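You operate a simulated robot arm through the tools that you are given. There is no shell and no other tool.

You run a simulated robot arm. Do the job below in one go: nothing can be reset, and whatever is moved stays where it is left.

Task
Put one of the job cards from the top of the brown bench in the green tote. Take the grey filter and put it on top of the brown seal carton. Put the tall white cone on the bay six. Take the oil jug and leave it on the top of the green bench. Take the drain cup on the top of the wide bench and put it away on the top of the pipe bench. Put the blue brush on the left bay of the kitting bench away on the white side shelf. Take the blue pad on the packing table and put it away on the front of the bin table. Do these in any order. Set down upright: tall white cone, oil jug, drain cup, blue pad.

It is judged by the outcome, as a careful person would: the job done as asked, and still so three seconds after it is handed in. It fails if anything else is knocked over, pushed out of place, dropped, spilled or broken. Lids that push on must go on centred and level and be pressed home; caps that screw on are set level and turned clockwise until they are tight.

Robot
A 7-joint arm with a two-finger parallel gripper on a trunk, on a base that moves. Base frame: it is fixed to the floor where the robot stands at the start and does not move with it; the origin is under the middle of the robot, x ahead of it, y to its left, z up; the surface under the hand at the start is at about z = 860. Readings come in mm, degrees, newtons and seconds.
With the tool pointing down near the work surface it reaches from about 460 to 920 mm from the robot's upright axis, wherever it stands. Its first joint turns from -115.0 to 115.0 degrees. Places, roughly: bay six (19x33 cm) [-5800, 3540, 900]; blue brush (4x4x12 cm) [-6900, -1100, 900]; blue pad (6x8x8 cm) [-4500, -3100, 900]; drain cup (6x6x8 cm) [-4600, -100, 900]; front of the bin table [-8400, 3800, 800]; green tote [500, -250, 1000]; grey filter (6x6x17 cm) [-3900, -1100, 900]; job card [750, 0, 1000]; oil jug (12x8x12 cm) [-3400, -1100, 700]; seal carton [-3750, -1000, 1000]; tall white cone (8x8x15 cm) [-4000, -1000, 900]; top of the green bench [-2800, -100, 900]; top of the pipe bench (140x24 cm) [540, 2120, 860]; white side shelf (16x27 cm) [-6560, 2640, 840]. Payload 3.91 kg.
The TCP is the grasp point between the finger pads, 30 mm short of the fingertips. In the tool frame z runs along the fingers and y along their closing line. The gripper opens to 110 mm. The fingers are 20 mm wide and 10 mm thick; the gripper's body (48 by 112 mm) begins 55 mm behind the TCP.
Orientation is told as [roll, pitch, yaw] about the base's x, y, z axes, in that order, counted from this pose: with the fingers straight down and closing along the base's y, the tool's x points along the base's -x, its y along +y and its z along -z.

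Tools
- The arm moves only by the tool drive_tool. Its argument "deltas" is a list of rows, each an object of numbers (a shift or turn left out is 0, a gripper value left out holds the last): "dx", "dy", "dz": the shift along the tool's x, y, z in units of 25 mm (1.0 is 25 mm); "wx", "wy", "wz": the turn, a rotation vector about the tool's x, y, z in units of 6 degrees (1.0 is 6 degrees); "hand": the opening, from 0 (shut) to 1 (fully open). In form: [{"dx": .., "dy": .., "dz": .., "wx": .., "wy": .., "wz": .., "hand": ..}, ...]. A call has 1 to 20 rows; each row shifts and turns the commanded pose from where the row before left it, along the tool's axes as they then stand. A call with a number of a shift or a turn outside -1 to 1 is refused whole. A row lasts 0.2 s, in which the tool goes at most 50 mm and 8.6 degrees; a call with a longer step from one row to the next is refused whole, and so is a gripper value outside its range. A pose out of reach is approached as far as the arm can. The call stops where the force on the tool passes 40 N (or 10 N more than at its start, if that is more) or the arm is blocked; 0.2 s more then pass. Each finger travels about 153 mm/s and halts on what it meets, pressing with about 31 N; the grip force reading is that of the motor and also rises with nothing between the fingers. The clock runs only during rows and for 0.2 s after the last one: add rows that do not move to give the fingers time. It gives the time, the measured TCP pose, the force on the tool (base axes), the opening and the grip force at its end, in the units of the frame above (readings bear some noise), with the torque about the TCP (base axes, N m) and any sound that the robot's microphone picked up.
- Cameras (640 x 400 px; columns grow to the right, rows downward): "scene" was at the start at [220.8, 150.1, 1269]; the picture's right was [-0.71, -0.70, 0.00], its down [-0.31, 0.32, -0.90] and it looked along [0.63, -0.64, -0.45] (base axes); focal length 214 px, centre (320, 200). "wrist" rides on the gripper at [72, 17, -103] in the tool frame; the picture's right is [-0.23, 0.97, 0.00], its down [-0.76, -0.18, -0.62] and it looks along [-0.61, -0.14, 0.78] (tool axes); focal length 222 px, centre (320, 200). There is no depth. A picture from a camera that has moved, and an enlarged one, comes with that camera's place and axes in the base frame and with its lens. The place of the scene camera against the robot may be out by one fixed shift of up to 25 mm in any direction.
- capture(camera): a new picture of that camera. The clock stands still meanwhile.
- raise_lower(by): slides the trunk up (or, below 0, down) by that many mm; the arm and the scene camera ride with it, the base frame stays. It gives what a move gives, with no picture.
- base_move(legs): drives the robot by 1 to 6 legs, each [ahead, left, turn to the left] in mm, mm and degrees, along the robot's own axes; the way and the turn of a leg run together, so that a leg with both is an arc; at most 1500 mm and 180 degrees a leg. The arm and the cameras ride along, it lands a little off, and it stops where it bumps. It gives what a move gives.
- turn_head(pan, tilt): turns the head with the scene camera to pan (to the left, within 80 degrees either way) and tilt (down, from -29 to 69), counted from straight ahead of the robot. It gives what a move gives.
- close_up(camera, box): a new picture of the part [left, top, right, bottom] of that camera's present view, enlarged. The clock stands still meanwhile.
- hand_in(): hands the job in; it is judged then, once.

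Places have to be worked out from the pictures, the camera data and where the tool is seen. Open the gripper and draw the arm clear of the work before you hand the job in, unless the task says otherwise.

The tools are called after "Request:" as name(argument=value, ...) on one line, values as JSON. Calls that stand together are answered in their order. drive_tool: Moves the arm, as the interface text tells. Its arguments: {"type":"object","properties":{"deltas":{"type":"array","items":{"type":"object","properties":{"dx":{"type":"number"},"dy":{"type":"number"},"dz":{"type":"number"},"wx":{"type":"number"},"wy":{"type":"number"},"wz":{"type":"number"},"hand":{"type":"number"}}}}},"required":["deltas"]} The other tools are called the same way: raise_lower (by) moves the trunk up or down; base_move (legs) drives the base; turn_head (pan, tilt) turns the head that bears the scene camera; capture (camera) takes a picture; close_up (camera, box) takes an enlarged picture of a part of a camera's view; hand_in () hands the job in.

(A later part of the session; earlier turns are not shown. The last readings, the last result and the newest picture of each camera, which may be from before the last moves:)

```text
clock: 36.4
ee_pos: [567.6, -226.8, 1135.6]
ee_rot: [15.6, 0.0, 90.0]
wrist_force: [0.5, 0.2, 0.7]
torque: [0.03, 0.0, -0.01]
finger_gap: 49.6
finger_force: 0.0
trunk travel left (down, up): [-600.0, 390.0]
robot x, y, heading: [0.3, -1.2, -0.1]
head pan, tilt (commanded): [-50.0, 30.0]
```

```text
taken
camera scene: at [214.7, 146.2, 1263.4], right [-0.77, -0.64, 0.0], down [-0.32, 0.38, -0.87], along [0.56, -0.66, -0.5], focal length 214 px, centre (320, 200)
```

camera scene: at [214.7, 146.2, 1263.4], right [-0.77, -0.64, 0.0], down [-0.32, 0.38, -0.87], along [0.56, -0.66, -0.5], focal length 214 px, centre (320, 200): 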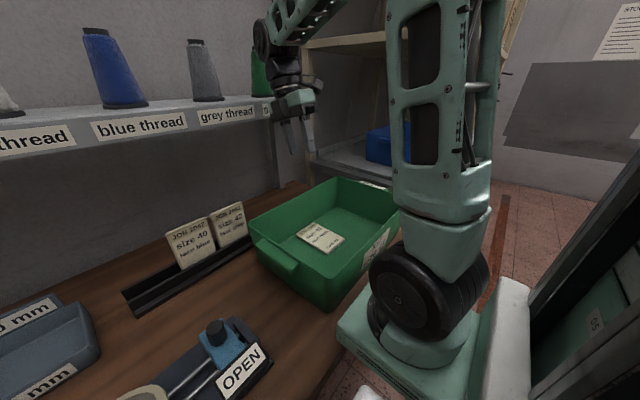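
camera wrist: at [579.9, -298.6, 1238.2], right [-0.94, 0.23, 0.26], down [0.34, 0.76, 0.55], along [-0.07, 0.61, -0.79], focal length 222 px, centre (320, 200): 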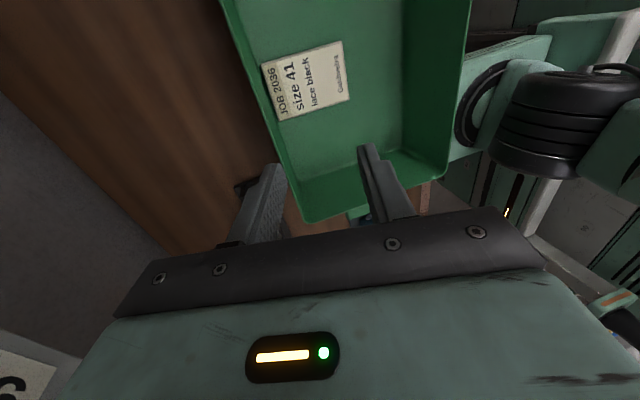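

The card lies flat in the tote and nothing else moved. I retract the arm to a compact pose with the tool vertical and yaw back to 0 for driving.

Request:
drive_tool(deltas=[{"dx": -0.67, "dy": 0.85, "dz": -0.56}, {"dx": -0.67, "dy": 0.85, "dz": -0.56}, {"dx": -0.67, "dy": 0.85, "dz": -0.56}, {"dx": -0.67, "dy": 0.85, "dz": -0.56}, {"dx": -0.67, "dy": 0.85, "dz": -0.56}, {"dx": -0.67, "dy": 0.85, "dz": -0.56}, {"wx": 1}, {"wx": 1}, {"wx": 0.6}])

Request:
drive_tool(deltas=[{"wz": 1}, {"wz": 1}, {"wz": 1}, {"wz": 1}, {"wz": 1}, {"wz": 1}, {"wz": 1}, {"wz": 1}, {"wz": 1}, {"wz": 1}, {"wz": 1}, {"wz": 1}, {"wz": 1}, {"wz": 1}, {"wz": 1}])

Request:
turn_head(pan=80, tilt=10)

Request:
capture(camera="scene")

Request:
turn_head(pan=-80, tilt=10)

Request:
capture(camera="scene")

```text
clock: 38.4
ee_pos: [487.5, -131.9, 1234.3]
ee_rot: [-0.2, 0.0, 89.9]
wrist_force: [0.3, 0.5, 0.1]
torque: [-0.01, -0.02, -0.03]
finger_gap: 49.6
finger_force: 0.0
out of reach, approached as far as the arm can: row 9
trunk travel left (down, up): [-600.0, 390.0]
robot x, y, heading: [-2.6, 0.2, -0.0]
head pan, tilt (commanded): [-50.0, 30.0]
```

```text
clock: 41.6
ee_pos: [488.7, -131.5, 1233.4]
ee_rot: [0.0, 0.0, -0.2]
wrist_force: [-0.5, 0.1, 0.3]
torque: [0.0, -0.02, -0.01]
finger_gap: 49.7
finger_force: 0.0
trunk travel left (down, up): [-600.0, 390.0]
robot x, y, heading: [-1.6, 4.0, -0.0]
head pan, tilt (commanded): [-50.0, 30.0]
```

```text
clock: 43.7
ee_pos: [487.3, -132.9, 1234.3]
ee_rot: [0.0, -0.1, -0.1]
wrist_force: [0.3, -0.1, -0.6]
torque: [0.03, -0.03, -0.02]
finger_gap: 49.5
finger_force: 0.0
trunk travel left (down, up): [-600.0, 390.0]
robot x, y, heading: [-1.3, 0.6, 0.1]
head pan, tilt (commanded): [80.0, 10.0]
```

```text
taken
camera scene: at [172.7, 307.1, 1295.7], right [0.98, -0.17, 0.0], down [-0.03, -0.17, -0.98], along [0.17, 0.97, -0.17], focal length 214 px, centre (320, 200)
```

scene: 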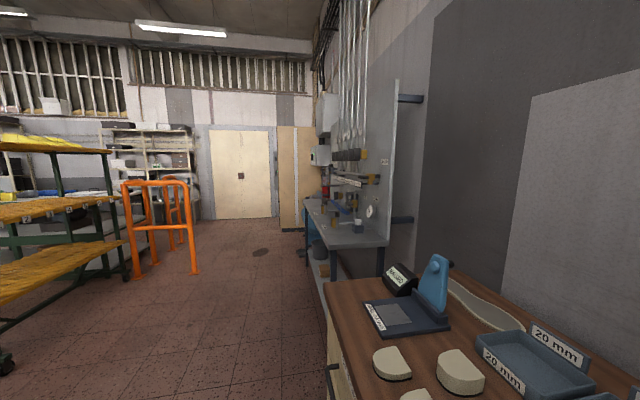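

```text
clock: 46.2
ee_pos: [488.8, -132.8, 1233.7]
ee_rot: [0.1, 0.0, 0.0]
wrist_force: [0.9, -0.3, -0.2]
torque: [0.0, 0.04, -0.02]
finger_gap: 49.6
finger_force: 0.0
trunk travel left (down, up): [-600.0, 390.0]
robot x, y, heading: [0.2, 3.5, -0.2]
head pan, tilt (commanded): [-80.0, 10.0]
```

```text
taken
camera scene: at [172.7, 124.0, 1295.7], right [-0.98, -0.17, 0.0], down [-0.03, 0.17, -0.98], along [0.17, -0.97, -0.17], focal length 214 px, centre (320, 200)
```

scene: 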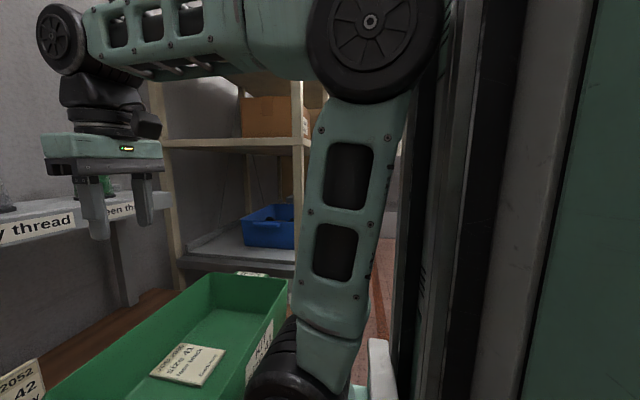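

First subtask is done. I back away from the bench a little and turn left to survey the hall.

Request:
base_move(legs=[[-300, 0, 0]])

Request:
base_move(legs=[[0, 0, 90]])

Request:
turn_head(pan=75, tilt=12)

Request:
capture(camera="scene")

Request:
turn_head(pan=0, tilt=12)

Request:
capture(camera="scene")

```text
clock: 48.2
ee_pos: [187.5, -132.0, 1232.5]
ee_rot: [0.0, 0.0, 0.1]
wrist_force: [-0.1, 0.5, -0.1]
torque: [-0.02, 0.02, -0.03]
finger_gap: 49.5
finger_force: 0.0
trunk travel left (down, up): [-600.0, 390.0]
robot x, y, heading: [-301.1, -0.9, -0.0]
head pan, tilt (commanded): [-80.0, 10.0]
```

```text
clock: 52.4
ee_pos: [-160.9, 486.4, 1232.6]
ee_rot: [0.0, 0.0, 89.1]
wrist_force: [0.3, -0.2, 0.7]
torque: [0.04, -0.02, 0.0]
finger_gap: 49.2
finger_force: 0.0
trunk travel left (down, up): [-600.0, 390.0]
robot x, y, heading: [-304.4, -1.8, 89.2]
head pan, tilt (commanded): [-80.0, 10.0]
```

```text
clock: 54.8
ee_pos: [-161.0, 485.7, 1233.2]
ee_rot: [0.0, 0.0, 88.9]
wrist_force: [0.0, 0.3, -0.1]
torque: [0.01, 0.02, -0.02]
finger_gap: 49.3
finger_force: 0.1
trunk travel left (down, up): [-600.0, 390.0]
robot x, y, heading: [-298.4, -2.4, 88.9]
head pan, tilt (commanded): [75.0, 12.0]
```

```text
taken
camera scene: at [-578.1, 181.5, 1292.5], right [0.28, 0.96, 0.0], down [0.2, -0.06, -0.98], along [-0.94, 0.27, -0.21], focal length 214 px, centre (320, 200)
```

scene: 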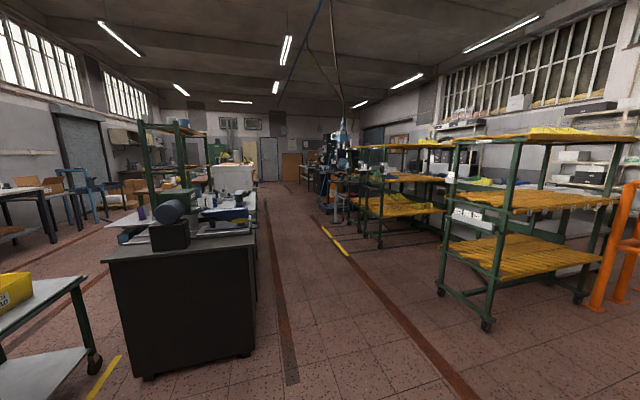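

```text
clock: 56.3
ee_pos: [-160.2, 485.4, 1234.2]
ee_rot: [0.0, 0.0, 89.1]
wrist_force: [0.2, -0.2, -0.5]
torque: [-0.03, 0.0, -0.01]
finger_gap: 49.5
finger_force: 0.2
trunk travel left (down, up): [-600.0, 390.0]
robot x, y, heading: [-301.7, -4.5, 89.3]
head pan, tilt (commanded): [0.0, 12.0]
```

```text
taken
camera scene: at [-487.0, 249.0, 1292.5], right [1.0, -0.02, 0.0], down [0.0, -0.21, -0.98], along [0.02, 0.98, -0.21], focal length 214 px, centre (320, 200)
```

scene: 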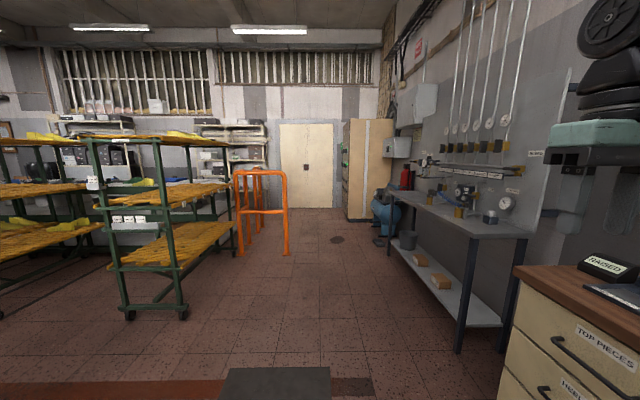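

Request:
turn_head(pan=78, tilt=8)

Request:
close_up(camera="scene", box=[80, 100, 320, 250])

Request:
close_up(camera="scene", box=[300, 100, 480, 220])

Request:
close_up(camera="scene", box=[0, 120, 180, 240])

```text
clock: 57.8
ee_pos: [-161.0, 487.6, 1233.6]
ee_rot: [0.1, 0.0, 89.0]
wrist_force: [0.0, 0.1, -0.4]
torque: [0.0, 0.02, 0.03]
finger_gap: 49.6
finger_force: 0.1
trunk travel left (down, up): [-600.0, 390.0]
robot x, y, heading: [-300.4, -0.1, 89.1]
head pan, tilt (commanded): [78.0, 8.0]
```

```text
2.67 times, centred on (200, 175) of scene
camera zoom: at [-578.7, 176.7, 1299.0], right [0.23, 0.97, 0.0], down [0.14, -0.03, -0.99], along [-0.96, 0.22, -0.14], focal length 572 px, centre (640, 267)
```

zoom: 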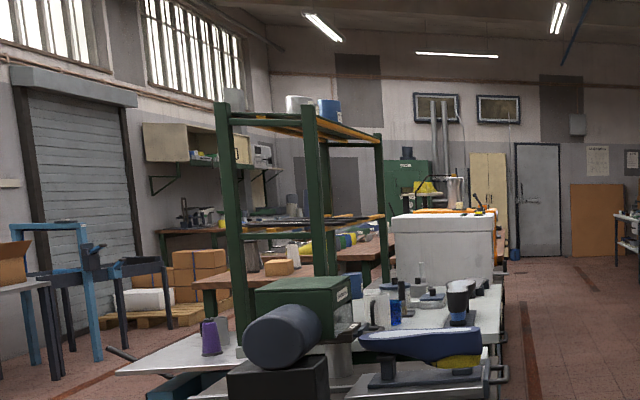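

```text
3.33 times, centred on (390, 160) of scene
camera zoom: at [-578.7, 176.7, 1299.0], right [0.23, 0.97, 0.0], down [0.14, -0.03, -0.99], along [-0.96, 0.22, -0.14], focal length 715 px, centre (87, 333)
```

zoom: 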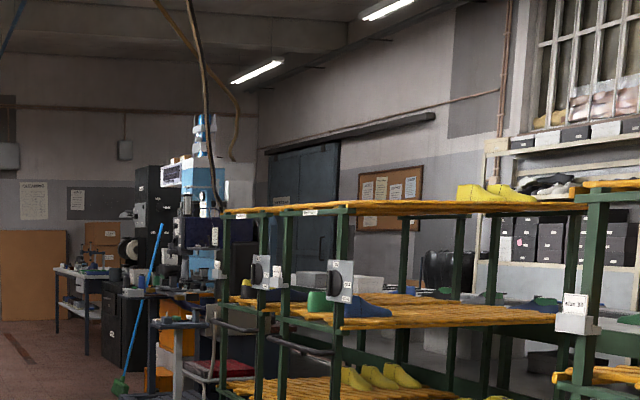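

```text
3.33 times, centred on (90, 180) of scene
camera zoom: at [-578.7, 176.7, 1299.0], right [0.23, 0.97, 0.0], down [0.14, -0.03, -0.99], along [-0.96, 0.22, -0.14], focal length 715 px, centre (1087, 267)
```

zoom: 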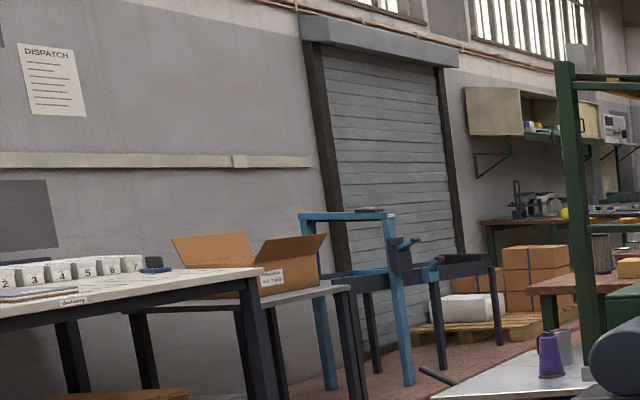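

The island of benches runs along y≈−500…60 from x≈−1835 onward, with a clear aisle at y≈60–1700. I drive into that aisle facing −x and look again.

Request:
base_move(legs=[[800, 0, 0], [0, 0, 91], [1100, 0, 0]])

Request:
turn_head(pan=40, tilt=15)

Request:
capture(camera="scene")

Request:
close_up(camera="scene", box=[300, 100, 600, 300])

```text
clock: 71.1
ee_pos: [-1879.7, 947.0, 1232.8]
ee_rot: [0.0, 0.1, 179.0]
wrist_force: [0.1, -0.3, -0.8]
torque: [0.01, -0.01, 0.03]
finger_gap: 49.8
finger_force: 0.0
trunk travel left (down, up): [-600.0, 390.0]
robot x, y, heading: [-1394.7, 806.2, 179.0]
head pan, tilt (commanded): [78.0, 8.0]
```

```text
clock: 72.1
ee_pos: [-1880.1, 946.8, 1233.9]
ee_rot: [0.0, 0.0, 179.1]
wrist_force: [0.4, -0.3, 0.3]
torque: [-0.01, 0.01, -0.06]
finger_gap: 49.8
finger_force: 0.0
trunk travel left (down, up): [-600.0, 390.0]
robot x, y, heading: [-1390.3, 806.0, 179.1]
head pan, tilt (commanded): [40.0, 15.0]
```

```text
taken
camera scene: at [-1597.5, 556.3, 1287.6], right [-0.63, 0.78, 0.0], down [0.2, 0.16, -0.97], along [-0.75, -0.61, -0.26], focal length 214 px, centre (320, 200)
```

scene: 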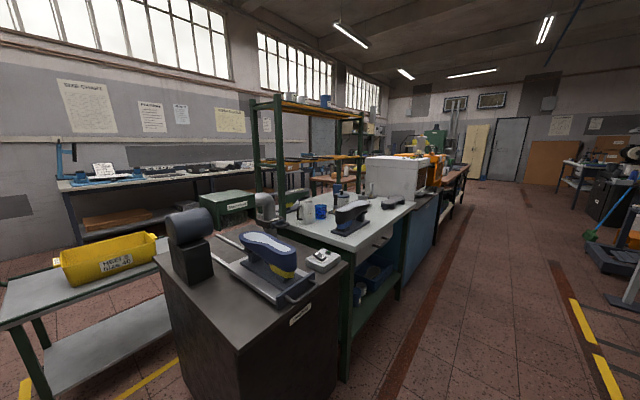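

```text
2.00 times, centred on (450, 200) of scene
camera zoom: at [-1597.5, 556.3, 1287.6], right [-0.63, 0.78, 0.0], down [0.2, 0.16, -0.97], along [-0.75, -0.61, -0.26], focal length 429 px, centre (60, 200)
```

zoom: 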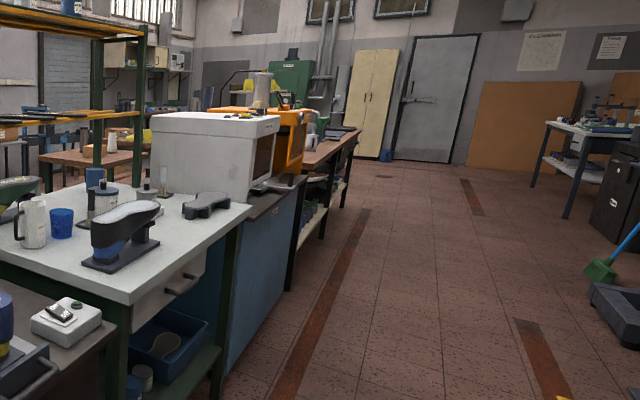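

Request:
turn_head(pan=80, tilt=20)

Request:
capture(camera="scene")

Request:
raise_lower(by=350)

Request:
turn_head(pan=55, tilt=25)

Request:
capture(camera="scene")

```text
clock: 73.2
ee_pos: [-1878.8, 948.3, 1233.4]
ee_rot: [0.0, 0.0, 179.2]
wrist_force: [-0.6, -0.3, 0.0]
torque: [-0.01, -0.05, 0.0]
finger_gap: 49.4
finger_force: 0.0
trunk travel left (down, up): [-600.0, 390.0]
robot x, y, heading: [-1395.0, 805.8, 179.0]
head pan, tilt (commanded): [80.0, 20.0]
```

```text
taken
camera scene: at [-1542.7, 523.8, 1279.5], right [-0.98, 0.19, 0.0], down [0.07, 0.34, -0.94], along [-0.18, -0.92, -0.34], focal length 214 px, centre (320, 200)
```

scene: 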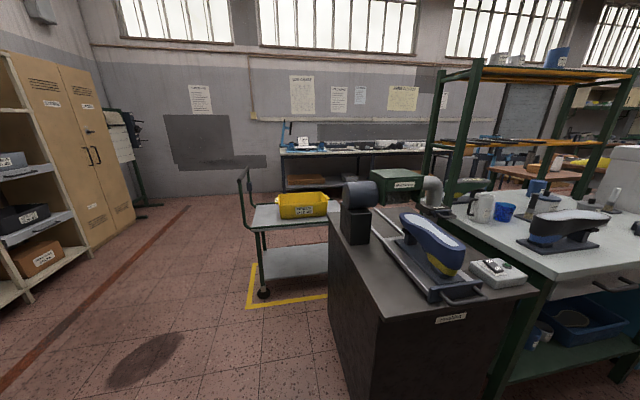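

```text
clock: 76.6
ee_pos: [-1880.9, 946.2, 1584.7]
ee_rot: [0.0, -0.1, 179.1]
wrist_force: [-0.1, 0.2, 0.9]
torque: [0.03, -0.01, 0.0]
finger_gap: 49.5
finger_force: 0.0
trunk travel left (down, up): [-950.0, 40.0]
robot x, y, heading: [-1391.8, 806.1, 179.3]
head pan, tilt (commanded): [80.0, 20.0]
```

```text
clock: 77.5
ee_pos: [-1880.2, 947.0, 1583.0]
ee_rot: [0.1, 0.0, 179.1]
wrist_force: [0.2, -0.4, 0.3]
torque: [0.03, 0.03, -0.03]
finger_gap: 49.6
finger_force: 0.1
trunk travel left (down, up): [-950.0, 40.0]
robot x, y, heading: [-1389.5, 810.9, 179.2]
head pan, tilt (commanded): [55.0, 25.0]
```

```text
taken
camera scene: at [-1579.0, 540.6, 1621.4], right [-0.81, 0.59, 0.0], down [0.25, 0.34, -0.91], along [-0.53, -0.73, -0.42], focal length 214 px, centre (320, 200)
```

scene: 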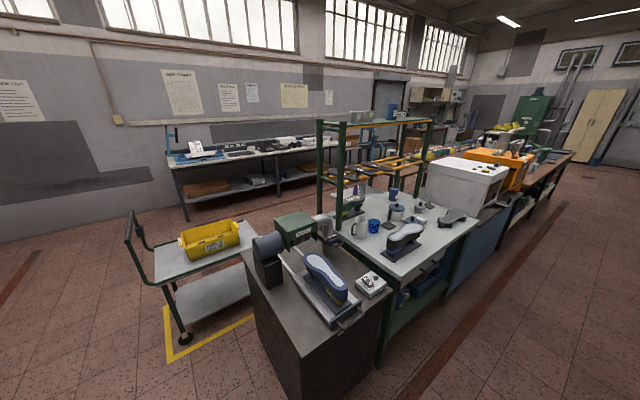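

Request:
close_up(camera="scene", box=[300, 110, 460, 230])

Request:
close_up(camera="scene", box=[400, 80, 560, 200])

Request:
close_up(camera="scene", box=[160, 100, 340, 220])

```text
3.33 times, centred on (380, 170) of scene
camera zoom: at [-1579.0, 540.6, 1621.4], right [-0.81, 0.59, 0.0], down [0.25, 0.34, -0.91], along [-0.53, -0.73, -0.42], focal length 715 px, centre (120, 300)
```

zoom: 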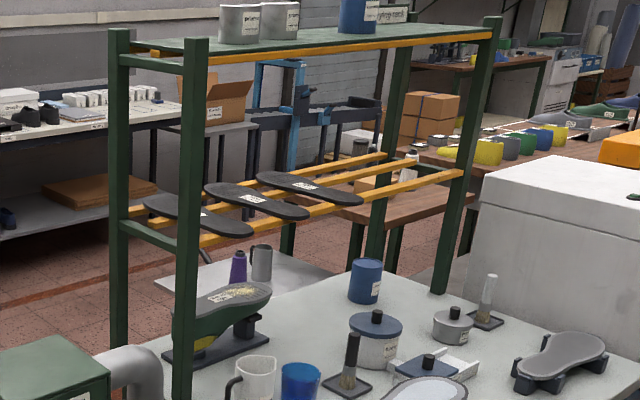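

```text
3.33 times, centred on (480, 140) of scene
camera zoom: at [-1579.0, 540.6, 1621.4], right [-0.81, 0.59, 0.0], down [0.25, 0.34, -0.91], along [-0.53, -0.73, -0.42], focal length 715 px, centre (-213, 400)
```

zoom: 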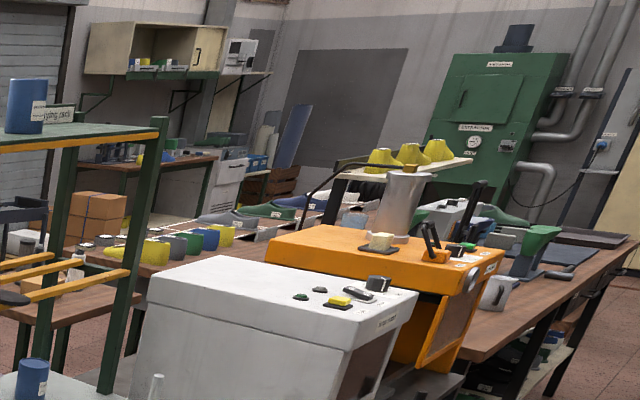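

```text
3.33 times, centred on (250, 160) of scene
camera zoom: at [-1579.0, 540.6, 1621.4], right [-0.81, 0.59, 0.0], down [0.25, 0.34, -0.91], along [-0.53, -0.73, -0.42], focal length 715 px, centre (553, 333)
```

zoom: 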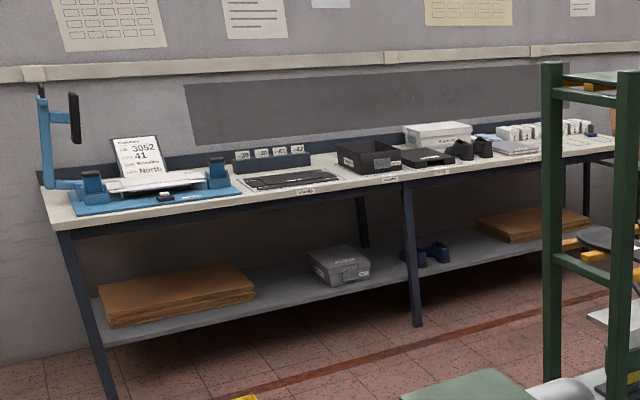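

I'll get to the −y side of the island by going round its east end (x≈−650), since the oil jug, filter, cone and carton sit on that side. First back up, then slide sideways to y≈−2000.

Request:
base_move(legs=[[-700, 0, 1], [0, 1400, 0], [0, 1400, 0]])

Request:
turn_head(pan=0, tilt=20)

Request:
capture(camera="scene")

```text
clock: 94.6
ee_pos: [-1200.3, -1880.2, 1583.2]
ee_rot: [0.0, 0.0, 179.5]
wrist_force: [0.7, -0.6, 0.9]
torque: [-0.02, 0.01, 0.01]
finger_gap: 49.4
finger_force: 0.1
trunk travel left (down, up): [-950.0, 40.0]
robot x, y, heading: [-713.9, -2016.5, 179.7]
head pan, tilt (commanded): [55.0, 25.0]
```

```text
clock: 95.8
ee_pos: [-1201.0, -1878.7, 1583.8]
ee_rot: [-0.1, 0.0, 179.7]
wrist_force: [0.9, 1.0, 0.3]
torque: [-0.01, 0.01, 0.02]
finger_gap: 49.7
finger_force: 0.1
trunk travel left (down, up): [-950.0, 40.0]
robot x, y, heading: [-708.7, -2015.7, 179.5]
head pan, tilt (commanded): [0.0, 20.0]
```

```text
taken
camera scene: at [-935.2, -2207.7, 1629.4], right [0.01, 1.0, 0.0], down [0.34, 0.0, -0.94], along [-0.94, 0.01, -0.34], focal length 214 px, centre (320, 200)
```

scene: 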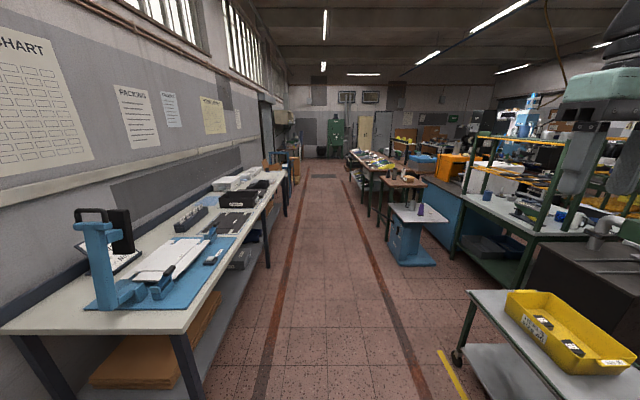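

The aisle between the packing table (edge y≈−2690) and the island (edge y≈−1360) is clear. I drive along it to about x=−2800 and look at the low white table.

Request:
base_move(legs=[[1500, 0, 0.4], [500, 0, 0]])

Request:
turn_head(pan=-40, tilt=25)

Request:
capture(camera="scene")

Request:
turn_head(pan=30, tilt=20)

Request:
capture(camera="scene")

```text
clock: 105.8
ee_pos: [-3193.3, -1865.5, 1583.3]
ee_rot: [0.0, 0.1, 179.6]
wrist_force: [0.8, -0.3, -0.4]
torque: [-0.02, 0.02, -0.02]
finger_gap: 49.5
finger_force: 0.1
trunk travel left (down, up): [-950.0, 40.0]
robot x, y, heading: [-2705.9, -2002.4, 179.6]
head pan, tilt (commanded): [0.0, 20.0]
```

```text
clock: 106.8
ee_pos: [-3193.9, -1865.9, 1584.1]
ee_rot: [-0.1, 0.0, 179.6]
wrist_force: [-0.4, 0.4, 0.1]
torque: [0.01, 0.02, -0.01]
finger_gap: 49.6
finger_force: 0.1
trunk travel left (down, up): [-950.0, 40.0]
robot x, y, heading: [-2709.5, -1999.1, 179.6]
head pan, tilt (commanded): [-40.0, 25.0]
```

```text
taken
camera scene: at [-2906.4, -2135.0, 1621.4], right [0.65, 0.76, 0.0], down [0.32, -0.27, -0.91], along [-0.69, 0.59, -0.42], focal length 214 px, centre (320, 200)
```

scene: 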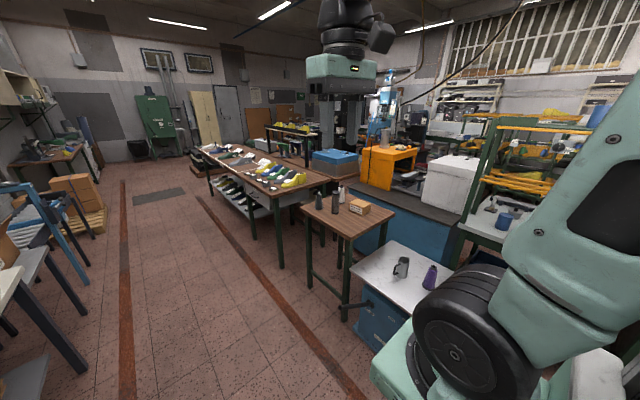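

```text
clock: 108.2
ee_pos: [-3195.2, -1867.1, 1582.9]
ee_rot: [-0.1, 0.1, 179.7]
wrist_force: [-0.1, -0.7, 0.2]
torque: [-0.01, 0.06, 0.03]
finger_gap: 49.6
finger_force: 0.1
trunk travel left (down, up): [-950.0, 40.0]
robot x, y, heading: [-2705.6, -1999.8, 179.8]
head pan, tilt (commanded): [30.0, 20.0]
```

```text
taken
camera scene: at [-2917.0, -2240.6, 1629.4], right [-0.49, 0.87, 0.0], down [0.3, 0.17, -0.94], along [-0.82, -0.46, -0.34], focal length 214 px, centre (320, 200)
```

scene: 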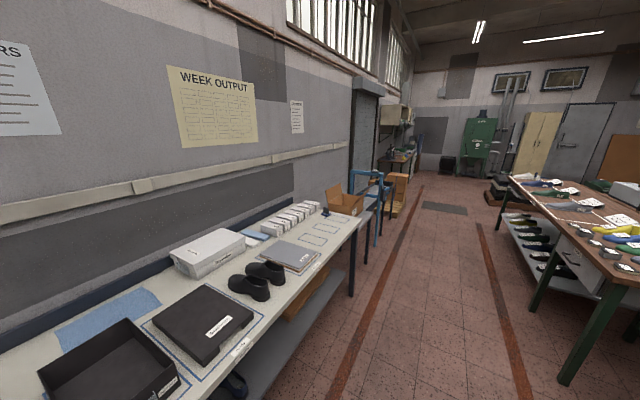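

Request:
turn_head(pan=-45, tilt=35)

Request:
close_up(camera="scene", box=[260, 100, 480, 260])

Request:
capture(camera="scene")

```text
clock: 109.7
ee_pos: [-3193.8, -1866.4, 1583.5]
ee_rot: [0.0, 0.0, 179.6]
wrist_force: [-0.3, -0.6, -0.3]
torque: [0.02, 0.02, 0.02]
finger_gap: 49.3
finger_force: 0.1
trunk travel left (down, up): [-950.0, 40.0]
robot x, y, heading: [-2705.8, -2002.2, 179.7]
head pan, tilt (commanded): [-45.0, 35.0]
```

```text
2.50 times, centred on (370, 180) of scene
camera zoom: at [-2898.0, -2132.0, 1605.6], right [0.71, 0.7, 0.0], down [0.4, -0.41, -0.82], along [-0.58, 0.58, -0.57], focal length 536 px, centre (195, 250)
```

zoom: 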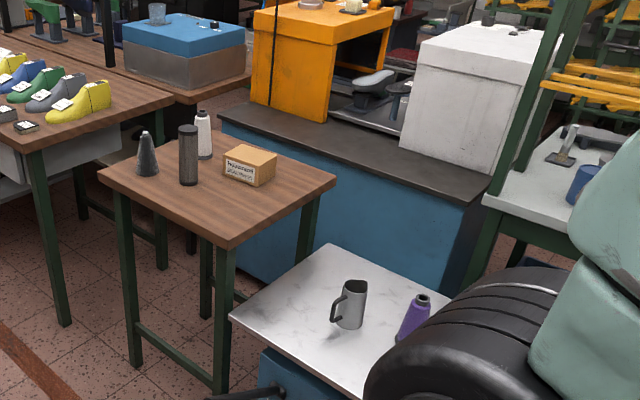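

```text
taken
camera scene: at [-2898.0, -2132.0, 1605.6], right [0.71, 0.7, 0.0], down [0.4, -0.41, -0.82], along [-0.58, 0.58, -0.57], focal length 214 px, centre (320, 200)
```

scene: 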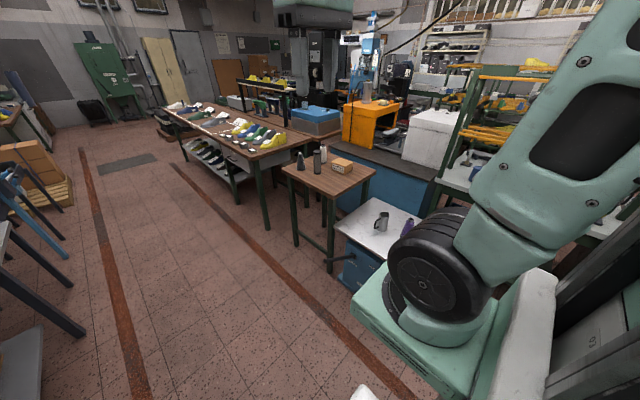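

The small brown table holds (left to right) a dark cone, the grey filter, the white cone and the carton; the low white table holds the jug. I drive to x≈−3800 and face +y towards the brown table.

Request:
base_move(legs=[[1100, 0, 0], [0, 0, -90]])

Request:
raise_lower(by=-150)

Request:
turn_head(pan=0, tilt=35)

Request:
capture(camera="scene")

Request:
capture(camera="wrist")

```text
clock: 119.1
ee_pos: [-3663.8, -1508.7, 1584.7]
ee_rot: [0.1, 0.0, 90.0]
wrist_force: [0.1, 0.5, 0.4]
torque: [0.0, 0.0, 0.03]
finger_gap: 49.3
finger_force: 0.1
trunk travel left (down, up): [-950.0, 40.0]
robot x, y, heading: [-3797.6, -1998.0, 90.1]
head pan, tilt (commanded): [-45.0, 35.0]
```

```text
clock: 120.9
ee_pos: [-3664.0, -1509.2, 1432.6]
ee_rot: [0.0, 0.0, 90.1]
wrist_force: [-0.1, -0.6, 1.4]
torque: [0.05, 0.01, 0.0]
finger_gap: 49.4
finger_force: 0.0
trunk travel left (down, up): [-800.0, 190.0]
robot x, y, heading: [-3794.0, -1996.4, 90.2]
head pan, tilt (commanded): [-45.0, 35.0]
```

```text
clock: 122.0
ee_pos: [-3663.8, -1510.0, 1433.6]
ee_rot: [0.0, 0.0, 90.1]
wrist_force: [-0.1, -0.2, 0.6]
torque: [-0.04, -0.01, 0.02]
finger_gap: 49.5
finger_force: 0.1
trunk travel left (down, up): [-800.0, 190.0]
robot x, y, heading: [-3797.9, -1995.5, 90.2]
head pan, tilt (commanded): [0.0, 35.0]
```

```text
taken
camera scene: at [-3985.9, -1756.7, 1455.6], right [1.0, 0.0, 0.0], down [0.0, -0.57, -0.82], along [0.0, 0.82, -0.57], focal length 214 px, centre (320, 200)
```

scene: 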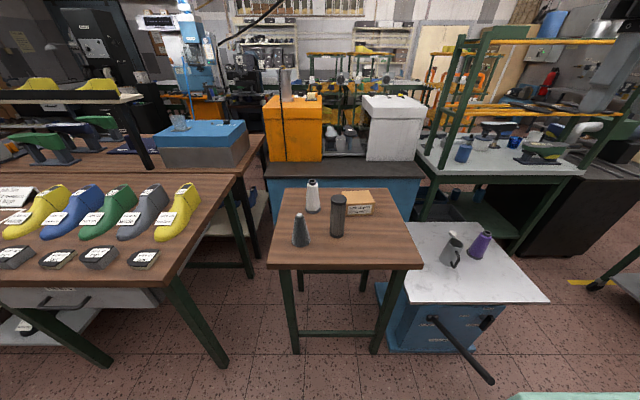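

```text
taken
camera wrist: at [-3679.8, -1581.5, 1535.3], right [-0.97, 0.23, 0.0], down [0.18, 0.76, 0.62], along [0.14, 0.61, -0.78], focal length 222 px, centre (320, 200)
```

wrist: 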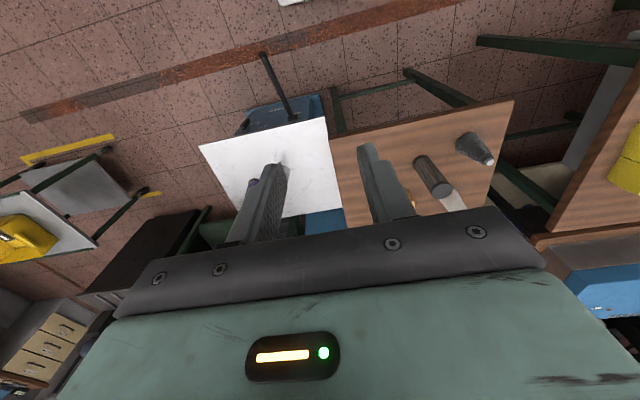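

Request:
close_up(camera="scene", box=[260, 170, 440, 290])

Request:
close_up(camera="scene", box=[360, 200, 560, 390])

Request:
close_up(camera="wrist", box=[320, 80, 540, 220])

```text
3.33 times, centred on (350, 230) of scene
camera zoom: at [-3985.9, -1756.7, 1455.6], right [1.0, 0.0, 0.0], down [0.0, -0.57, -0.82], along [0.0, 0.82, -0.57], focal length 715 px, centre (220, 100)
```

zoom: 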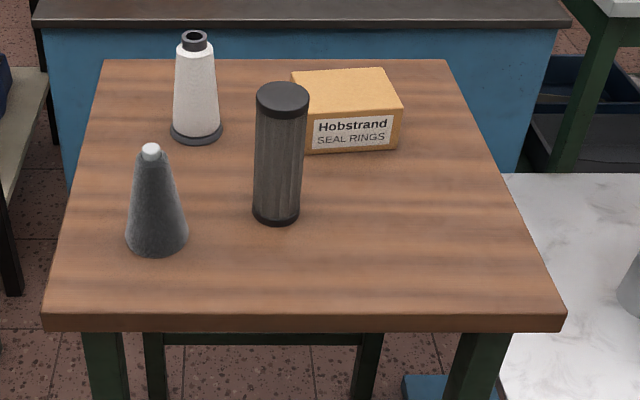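

```text
2.11 times, centred on (460, 295) of scene
camera zoom: at [-3985.9, -1756.7, 1455.6], right [1.0, 0.0, 0.0], down [0.0, -0.57, -0.82], along [0.0, 0.82, -0.57], focal length 452 px, centre (25, 0)
```

zoom: 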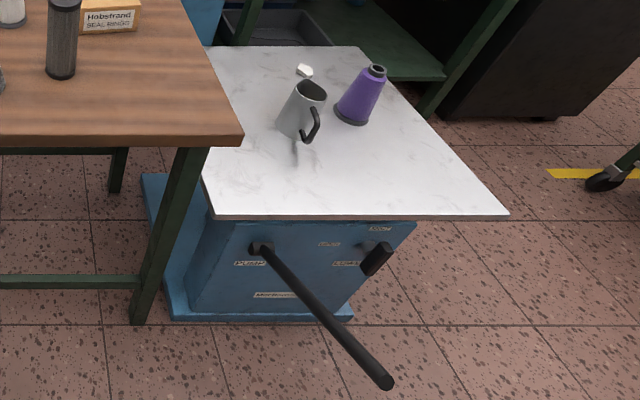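

```text
2.86 times, centred on (430, 150) of wrist
camera zoom: at [-3679.8, -1581.5, 1535.3], right [-0.97, 0.23, 0.0], down [0.18, 0.76, 0.62], along [0.14, 0.61, -0.78], focal length 635 px, centre (6, 343)
```

zoom: 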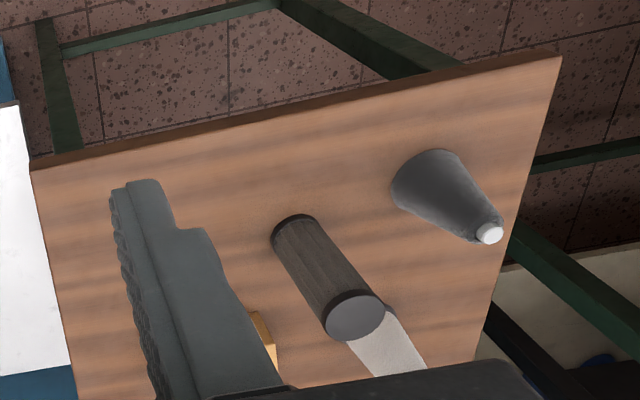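

The table top is about z=880; I judge the filter at (−3922, −1157, top 1050), the white cone at (−4016, −998), and the carton centred (−3825, −993) with top z≈940. I move 200 mm closer and lower the trunk, then refine with the wrist camera.

Request:
base_move(legs=[[200, 0, 0]])

Request:
raise_lower(by=-200)

Request:
capture(camera="scene")

Request:
capture(camera="wrist")

```text
clock: 123.6
ee_pos: [-3663.6, -1307.8, 1432.7]
ee_rot: [0.1, 0.1, 89.9]
wrist_force: [0.0, -0.6, -0.2]
torque: [-0.01, -0.01, 0.0]
finger_gap: 49.3
finger_force: 0.0
trunk travel left (down, up): [-800.0, 190.0]
robot x, y, heading: [-3792.7, -1796.2, 89.8]
head pan, tilt (commanded): [0.0, 35.0]
```

```text
clock: 125.8
ee_pos: [-3663.8, -1308.1, 1233.5]
ee_rot: [0.0, 0.0, 90.0]
wrist_force: [0.9, 0.8, -0.3]
torque: [-0.02, -0.04, 0.0]
finger_gap: 49.5
finger_force: 0.0
trunk travel left (down, up): [-600.0, 390.0]
robot x, y, heading: [-3795.6, -1792.9, 89.8]
head pan, tilt (commanded): [0.0, 35.0]
```

```text
taken
camera scene: at [-3986.2, -1555.8, 1255.6], right [1.0, 0.0, 0.0], down [0.0, -0.57, -0.82], along [0.0, 0.82, -0.57], focal length 214 px, centre (320, 200)
```

scene: 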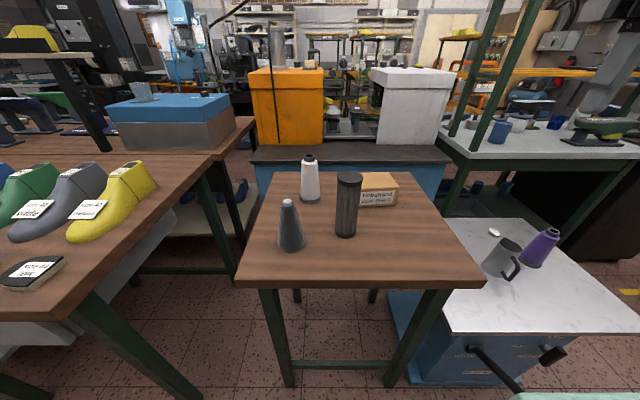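

```text
taken
camera wrist: at [-3680.1, -1380.4, 1335.3], right [-0.97, 0.23, 0.0], down [0.18, 0.76, 0.62], along [0.14, 0.61, -0.78], focal length 222 px, centre (320, 200)
```

wrist: 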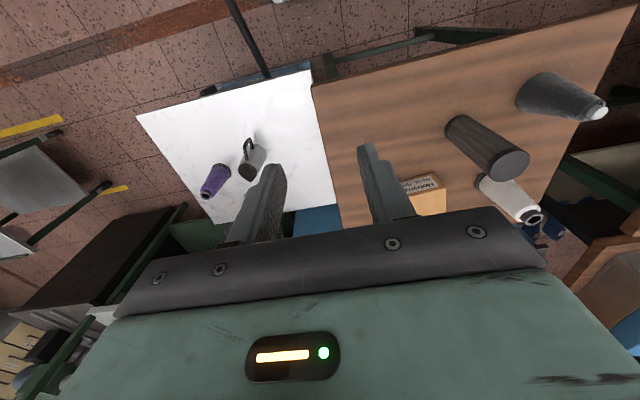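

Wrist view puts the filter at about (−3912, −1158). I open the gripper and move near above it for a closer look.

Request:
drive_tool(deltas=[{"dx": -0.28, "dy": 0.91, "dz": 0.19, "hand": 1.0}, {"dx": -0.28, "dy": 0.91, "dz": 0.19}, {"dx": -0.28, "dy": 0.91, "dz": 0.19}, {"dx": -0.28, "dy": 0.91, "dz": 0.19}, {"dx": -0.28, "dy": 0.91, "dz": 0.19}, {"dx": -0.28, "dy": 0.91, "dz": 0.19}, {"dx": -0.28, "dy": 0.91, "dz": 0.19}, {"dx": -0.28, "dy": 0.91, "dz": 0.19}, {"dx": -0.28, "dy": 0.91, "dz": 0.19}, {"dx": -0.28, "dy": 0.91, "dz": 0.19}, {"dx": -0.28, "dy": 0.91, "dz": 0.19}, {}])

Request:
capture(camera="wrist")

Request:
capture(camera="scene")

```text
clock: 128.3
ee_pos: [-3915.4, -1232.4, 1180.4]
ee_rot: [0.0, 0.1, 90.0]
wrist_force: [-0.7, 0.6, 0.5]
torque: [-0.02, 0.0, 0.01]
finger_gap: 110.0
finger_force: 0.2
trunk travel left (down, up): [-600.0, 390.0]
robot x, y, heading: [-3794.0, -1800.3, 89.8]
head pan, tilt (commanded): [0.0, 35.0]
```

```text
taken
camera wrist: at [-3930.8, -1303.7, 1282.8], right [-0.97, 0.23, 0.0], down [0.18, 0.76, 0.62], along [0.14, 0.61, -0.78], focal length 222 px, centre (320, 200)
```

wrist: 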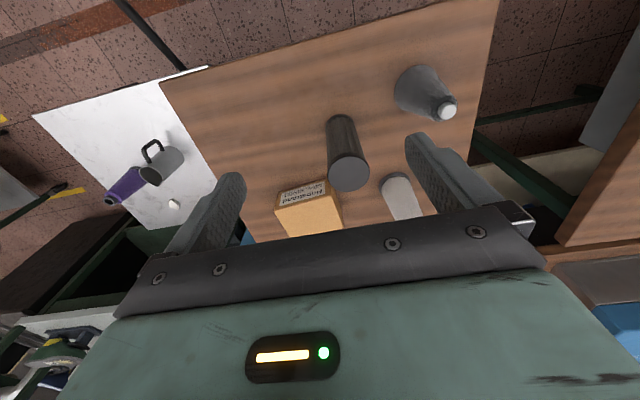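

```text
taken
camera scene: at [-3986.2, -1555.8, 1255.6], right [1.0, 0.0, 0.0], down [0.0, -0.57, -0.82], along [0.0, 0.82, -0.57], focal length 214 px, centre (320, 200)
```

scene: 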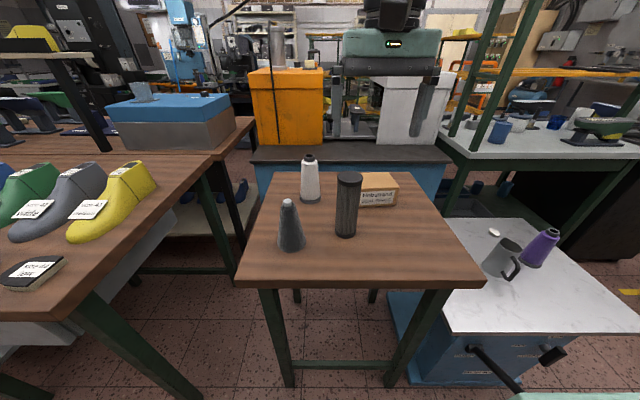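

Request:
close_up(camera="wrist", box=[270, 90, 430, 240])

Request:
close_up(camera="scene", box=[260, 140, 420, 260])

```text
2.67 times, centred on (350, 165) of wrist
camera zoom: at [-3930.8, -1303.7, 1282.8], right [-0.97, 0.23, 0.0], down [0.18, 0.76, 0.62], along [0.14, 0.61, -0.78], focal length 592 px, centre (240, 293)
```

zoom: 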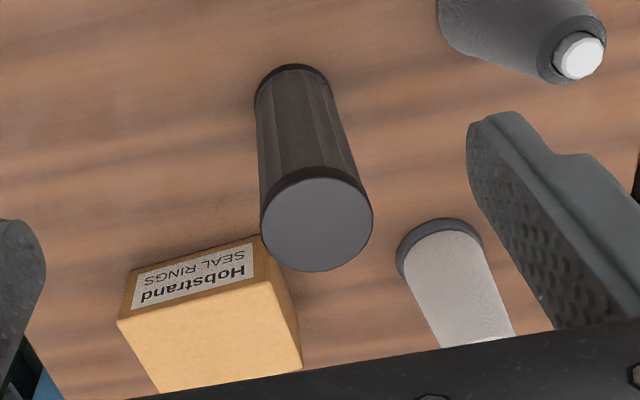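

```text
3.33 times, centred on (340, 200) of scene
camera zoom: at [-3986.2, -1555.8, 1255.6], right [1.0, 0.0, 0.0], down [0.0, -0.57, -0.82], along [0.0, 0.82, -0.57], focal length 715 px, centre (253, 200)
```

zoom: 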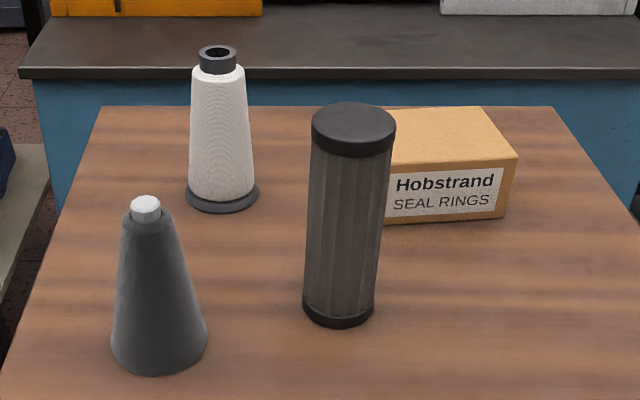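

Combining views: filter at (−3932, −1145), top z≈1037, table z≈867; carton top centre (−3831, −980, ~927). I go above the filter, then down to grip its upper part.

Request:
drive_tool(deltas=[{"dx": -0.875, "dy": 0.165, "dz": 0.6}, {"dx": -0.875, "dy": 0.165, "dz": 0.6}, {"dx": -0.875, "dy": 0.165, "dz": 0.6}, {"dx": -0.875, "dy": 0.165, "dz": 0.6}, {}])

Request:
capture(camera="wrist")

Request:
close_up(camera="scene", box=[260, 40, 460, 260])

```text
clock: 129.6
ee_pos: [-3931.1, -1143.2, 1120.7]
ee_rot: [0.1, 0.0, 90.0]
wrist_force: [0.2, -0.2, 0.4]
torque: [0.03, 0.03, -0.01]
finger_gap: 109.9
finger_force: 0.1
trunk travel left (down, up): [-600.0, 390.0]
robot x, y, heading: [-3796.6, -1794.5, 90.0]
head pan, tilt (commanded): [0.0, 35.0]
```

```text
taken
camera wrist: at [-3947.2, -1215.8, 1222.1], right [-0.97, 0.23, 0.0], down [0.18, 0.76, 0.62], along [0.14, 0.61, -0.78], focal length 222 px, centre (320, 200)
```

wrist: 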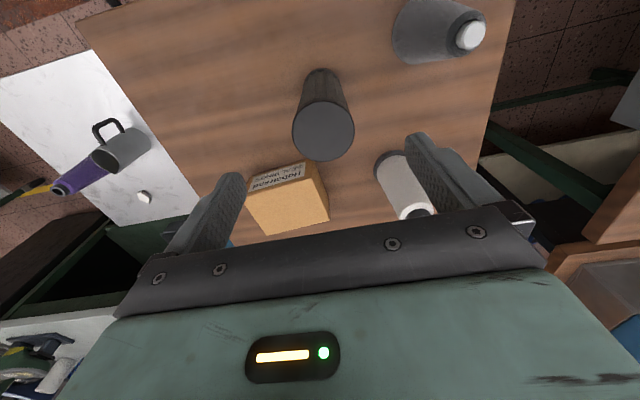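

```text
1.82 times, centred on (360, 150) of scene
camera zoom: at [-3986.2, -1555.9, 1255.6], right [1.0, 0.0, 0.0], down [0.0, -0.57, -0.82], along [0.0, 0.82, -0.57], focal length 390 px, centre (247, 291)
```

zoom: 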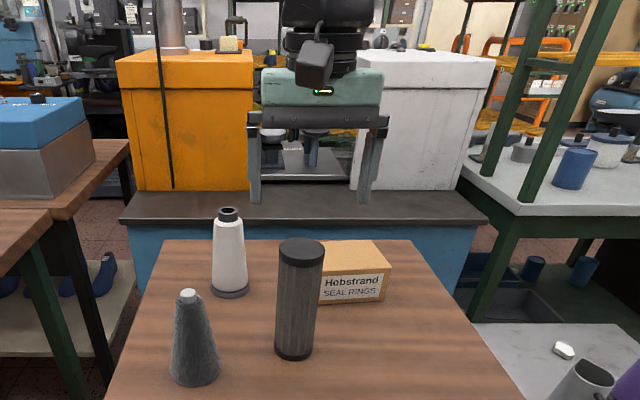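

Filter top confirmed near (−3935, −1146). I descend around it and close.

Request:
drive_tool(deltas=[{"dx": 0.08, "dy": 0.12, "dz": 0.9}, {"dz": 0.9}, {"dz": 0.9}, {"dz": 0.9}, {"dz": 0.9}, {}])

Request:
capture(camera="wrist")

```text
clock: 130.9
ee_pos: [-3933.6, -1143.9, 1007.9]
ee_rot: [0.1, 0.0, 90.1]
wrist_force: [-0.9, 0.0, -1.2]
torque: [0.0, -0.01, 0.01]
finger_gap: 110.0
finger_force: 0.1
trunk travel left (down, up): [-600.0, 390.0]
robot x, y, heading: [-3799.8, -1795.6, 90.2]
head pan, tilt (commanded): [0.0, 35.0]
```

```text
taken
camera wrist: at [-3949.9, -1217.1, 1109.7], right [-0.97, 0.23, 0.0], down [0.18, 0.76, 0.62], along [0.14, 0.61, -0.78], focal length 222 px, centre (320, 200)
```

wrist: 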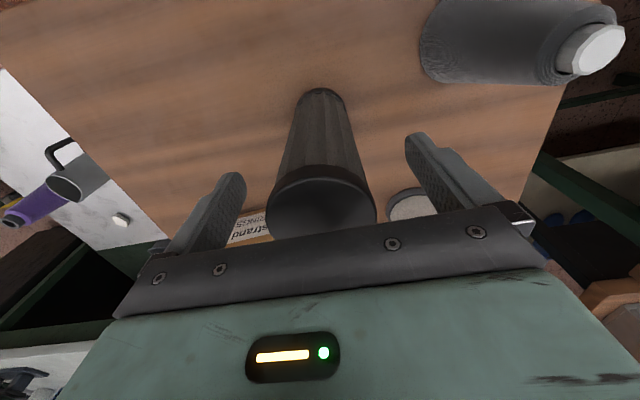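

Request:
drive_tool(deltas=[{"hand": 0.8}, {"hand": 0.68}, {"hand": 0.6}, {"hand": 0.54}, {"hand": 0.48}, {"hand": 0.4}, {"hand": 0.3}, {}])

```text
clock: 132.8
ee_pos: [-3933.9, -1144.7, 1007.5]
ee_rot: [-0.1, 0.0, 90.0]
wrist_force: [1.2, 0.5, -0.1]
torque: [0.0, -0.08, -0.01]
finger_gap: 57.5
finger_force: 30.7
trunk travel left (down, up): [-600.0, 390.0]
robot x, y, heading: [-3792.8, -1795.2, 90.2]
head pan, tilt (commanded): [0.0, 35.0]
```

Filter gripped (57.5 mm). I lift 100 mm and carry it over the carton's centre.

Request:
drive_tool(deltas=[{"dz": -0.8}, {"dz": -0.8}, {"dz": -0.8}, {"dz": -0.8}, {"dz": -0.8}, {"dx": -0.94, "dy": -0.59}, {"dx": -0.94, "dy": -0.59}, {"dx": -0.94, "dy": -0.59}, {"dx": -0.94, "dy": -0.59}, {"dx": -0.94, "dy": -0.59}, {"dx": -0.94, "dy": -0.59}, {"dx": -0.94, "dy": -0.59}, {}])

Request:
close_up(camera="scene", box=[260, 40, 460, 260])

Request:
capture(camera="wrist")

```text
clock: 135.6
ee_pos: [-3829.2, -981.0, 1108.0]
ee_rot: [0.0, -0.1, 90.0]
wrist_force: [-0.1, 0.3, -2.1]
torque: [0.0, 0.01, -0.03]
finger_gap: 57.3
finger_force: 30.6
trunk travel left (down, up): [-600.0, 390.0]
robot x, y, heading: [-3798.8, -1798.5, 89.8]
head pan, tilt (commanded): [0.0, 35.0]
```

```text
1.82 times, centred on (360, 150) of scene
camera zoom: at [-3986.2, -1555.7, 1255.6], right [1.0, 0.0, 0.0], down [0.0, -0.57, -0.82], along [0.0, 0.82, -0.57], focal length 390 px, centre (247, 291)
```

zoom: 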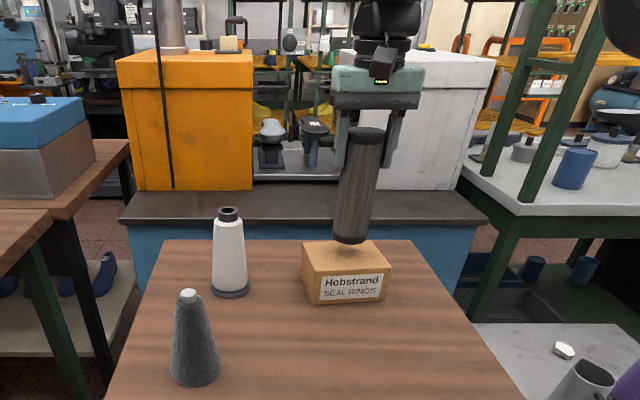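

```text
taken
camera wrist: at [-3846.3, -1053.7, 1210.5], right [-0.97, 0.23, 0.0], down [0.18, 0.76, 0.62], along [0.14, 0.61, -0.78], focal length 222 px, centre (320, 200)
```

wrist: 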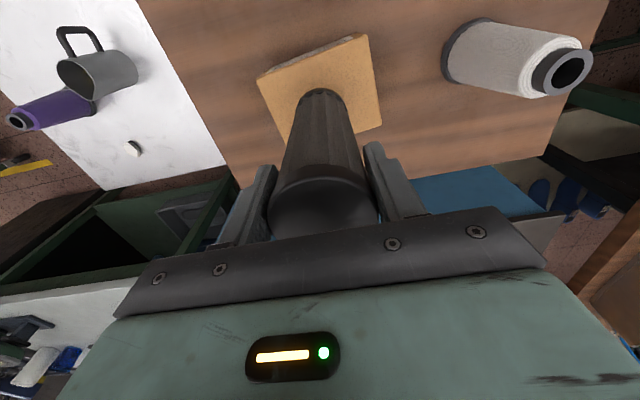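

The filter is centred over the carton. I lower to just above it, then in small steps until contact.

Request:
drive_tool(deltas=[{"dy": 0.1, "dz": 0.5}, {"dz": 0.5}, {"dz": 0.2}, {}])

Request:
drive_tool(deltas=[{"dz": 0.12}, {"dz": 0.12}, {}])

Request:
drive_tool(deltas=[{"dz": 0.1}, {}])

```text
clock: 136.6
ee_pos: [-3833.4, -982.7, 1078.9]
ee_rot: [0.0, 0.1, 90.0]
wrist_force: [-0.3, 0.5, -2.9]
torque: [-0.03, 0.01, 0.02]
finger_gap: 57.3
finger_force: 31.0
trunk travel left (down, up): [-600.0, 390.0]
robot x, y, heading: [-3794.6, -1799.4, 90.0]
head pan, tilt (commanded): [0.0, 35.0]
```

```text
clock: 137.3
ee_pos: [-3833.1, -981.5, 1077.0]
ee_rot: [0.0, -0.4, 90.0]
wrist_force: [-0.2, 1.2, 30.1]
torque: [0.32, 0.14, -0.1]
finger_gap: 57.8
finger_force: 31.4
trunk travel left (down, up): [-600.0, 390.0]
robot x, y, heading: [-3795.7, -1796.5, 89.8]
head pan, tilt (commanded): [0.0, 35.0]
```

```text
clock: 137.9
ee_pos: [-3833.2, -982.1, 1071.1]
ee_rot: [0.0, -0.2, 89.9]
wrist_force: [-0.9, 2.5, 29.8]
torque: [0.32, 0.15, -0.06]
finger_gap: 57.4
finger_force: 30.7
trunk travel left (down, up): [-600.0, 390.0]
robot x, y, heading: [-3795.6, -1793.9, 90.0]
head pan, tilt (commanded): [0.0, 35.0]
```

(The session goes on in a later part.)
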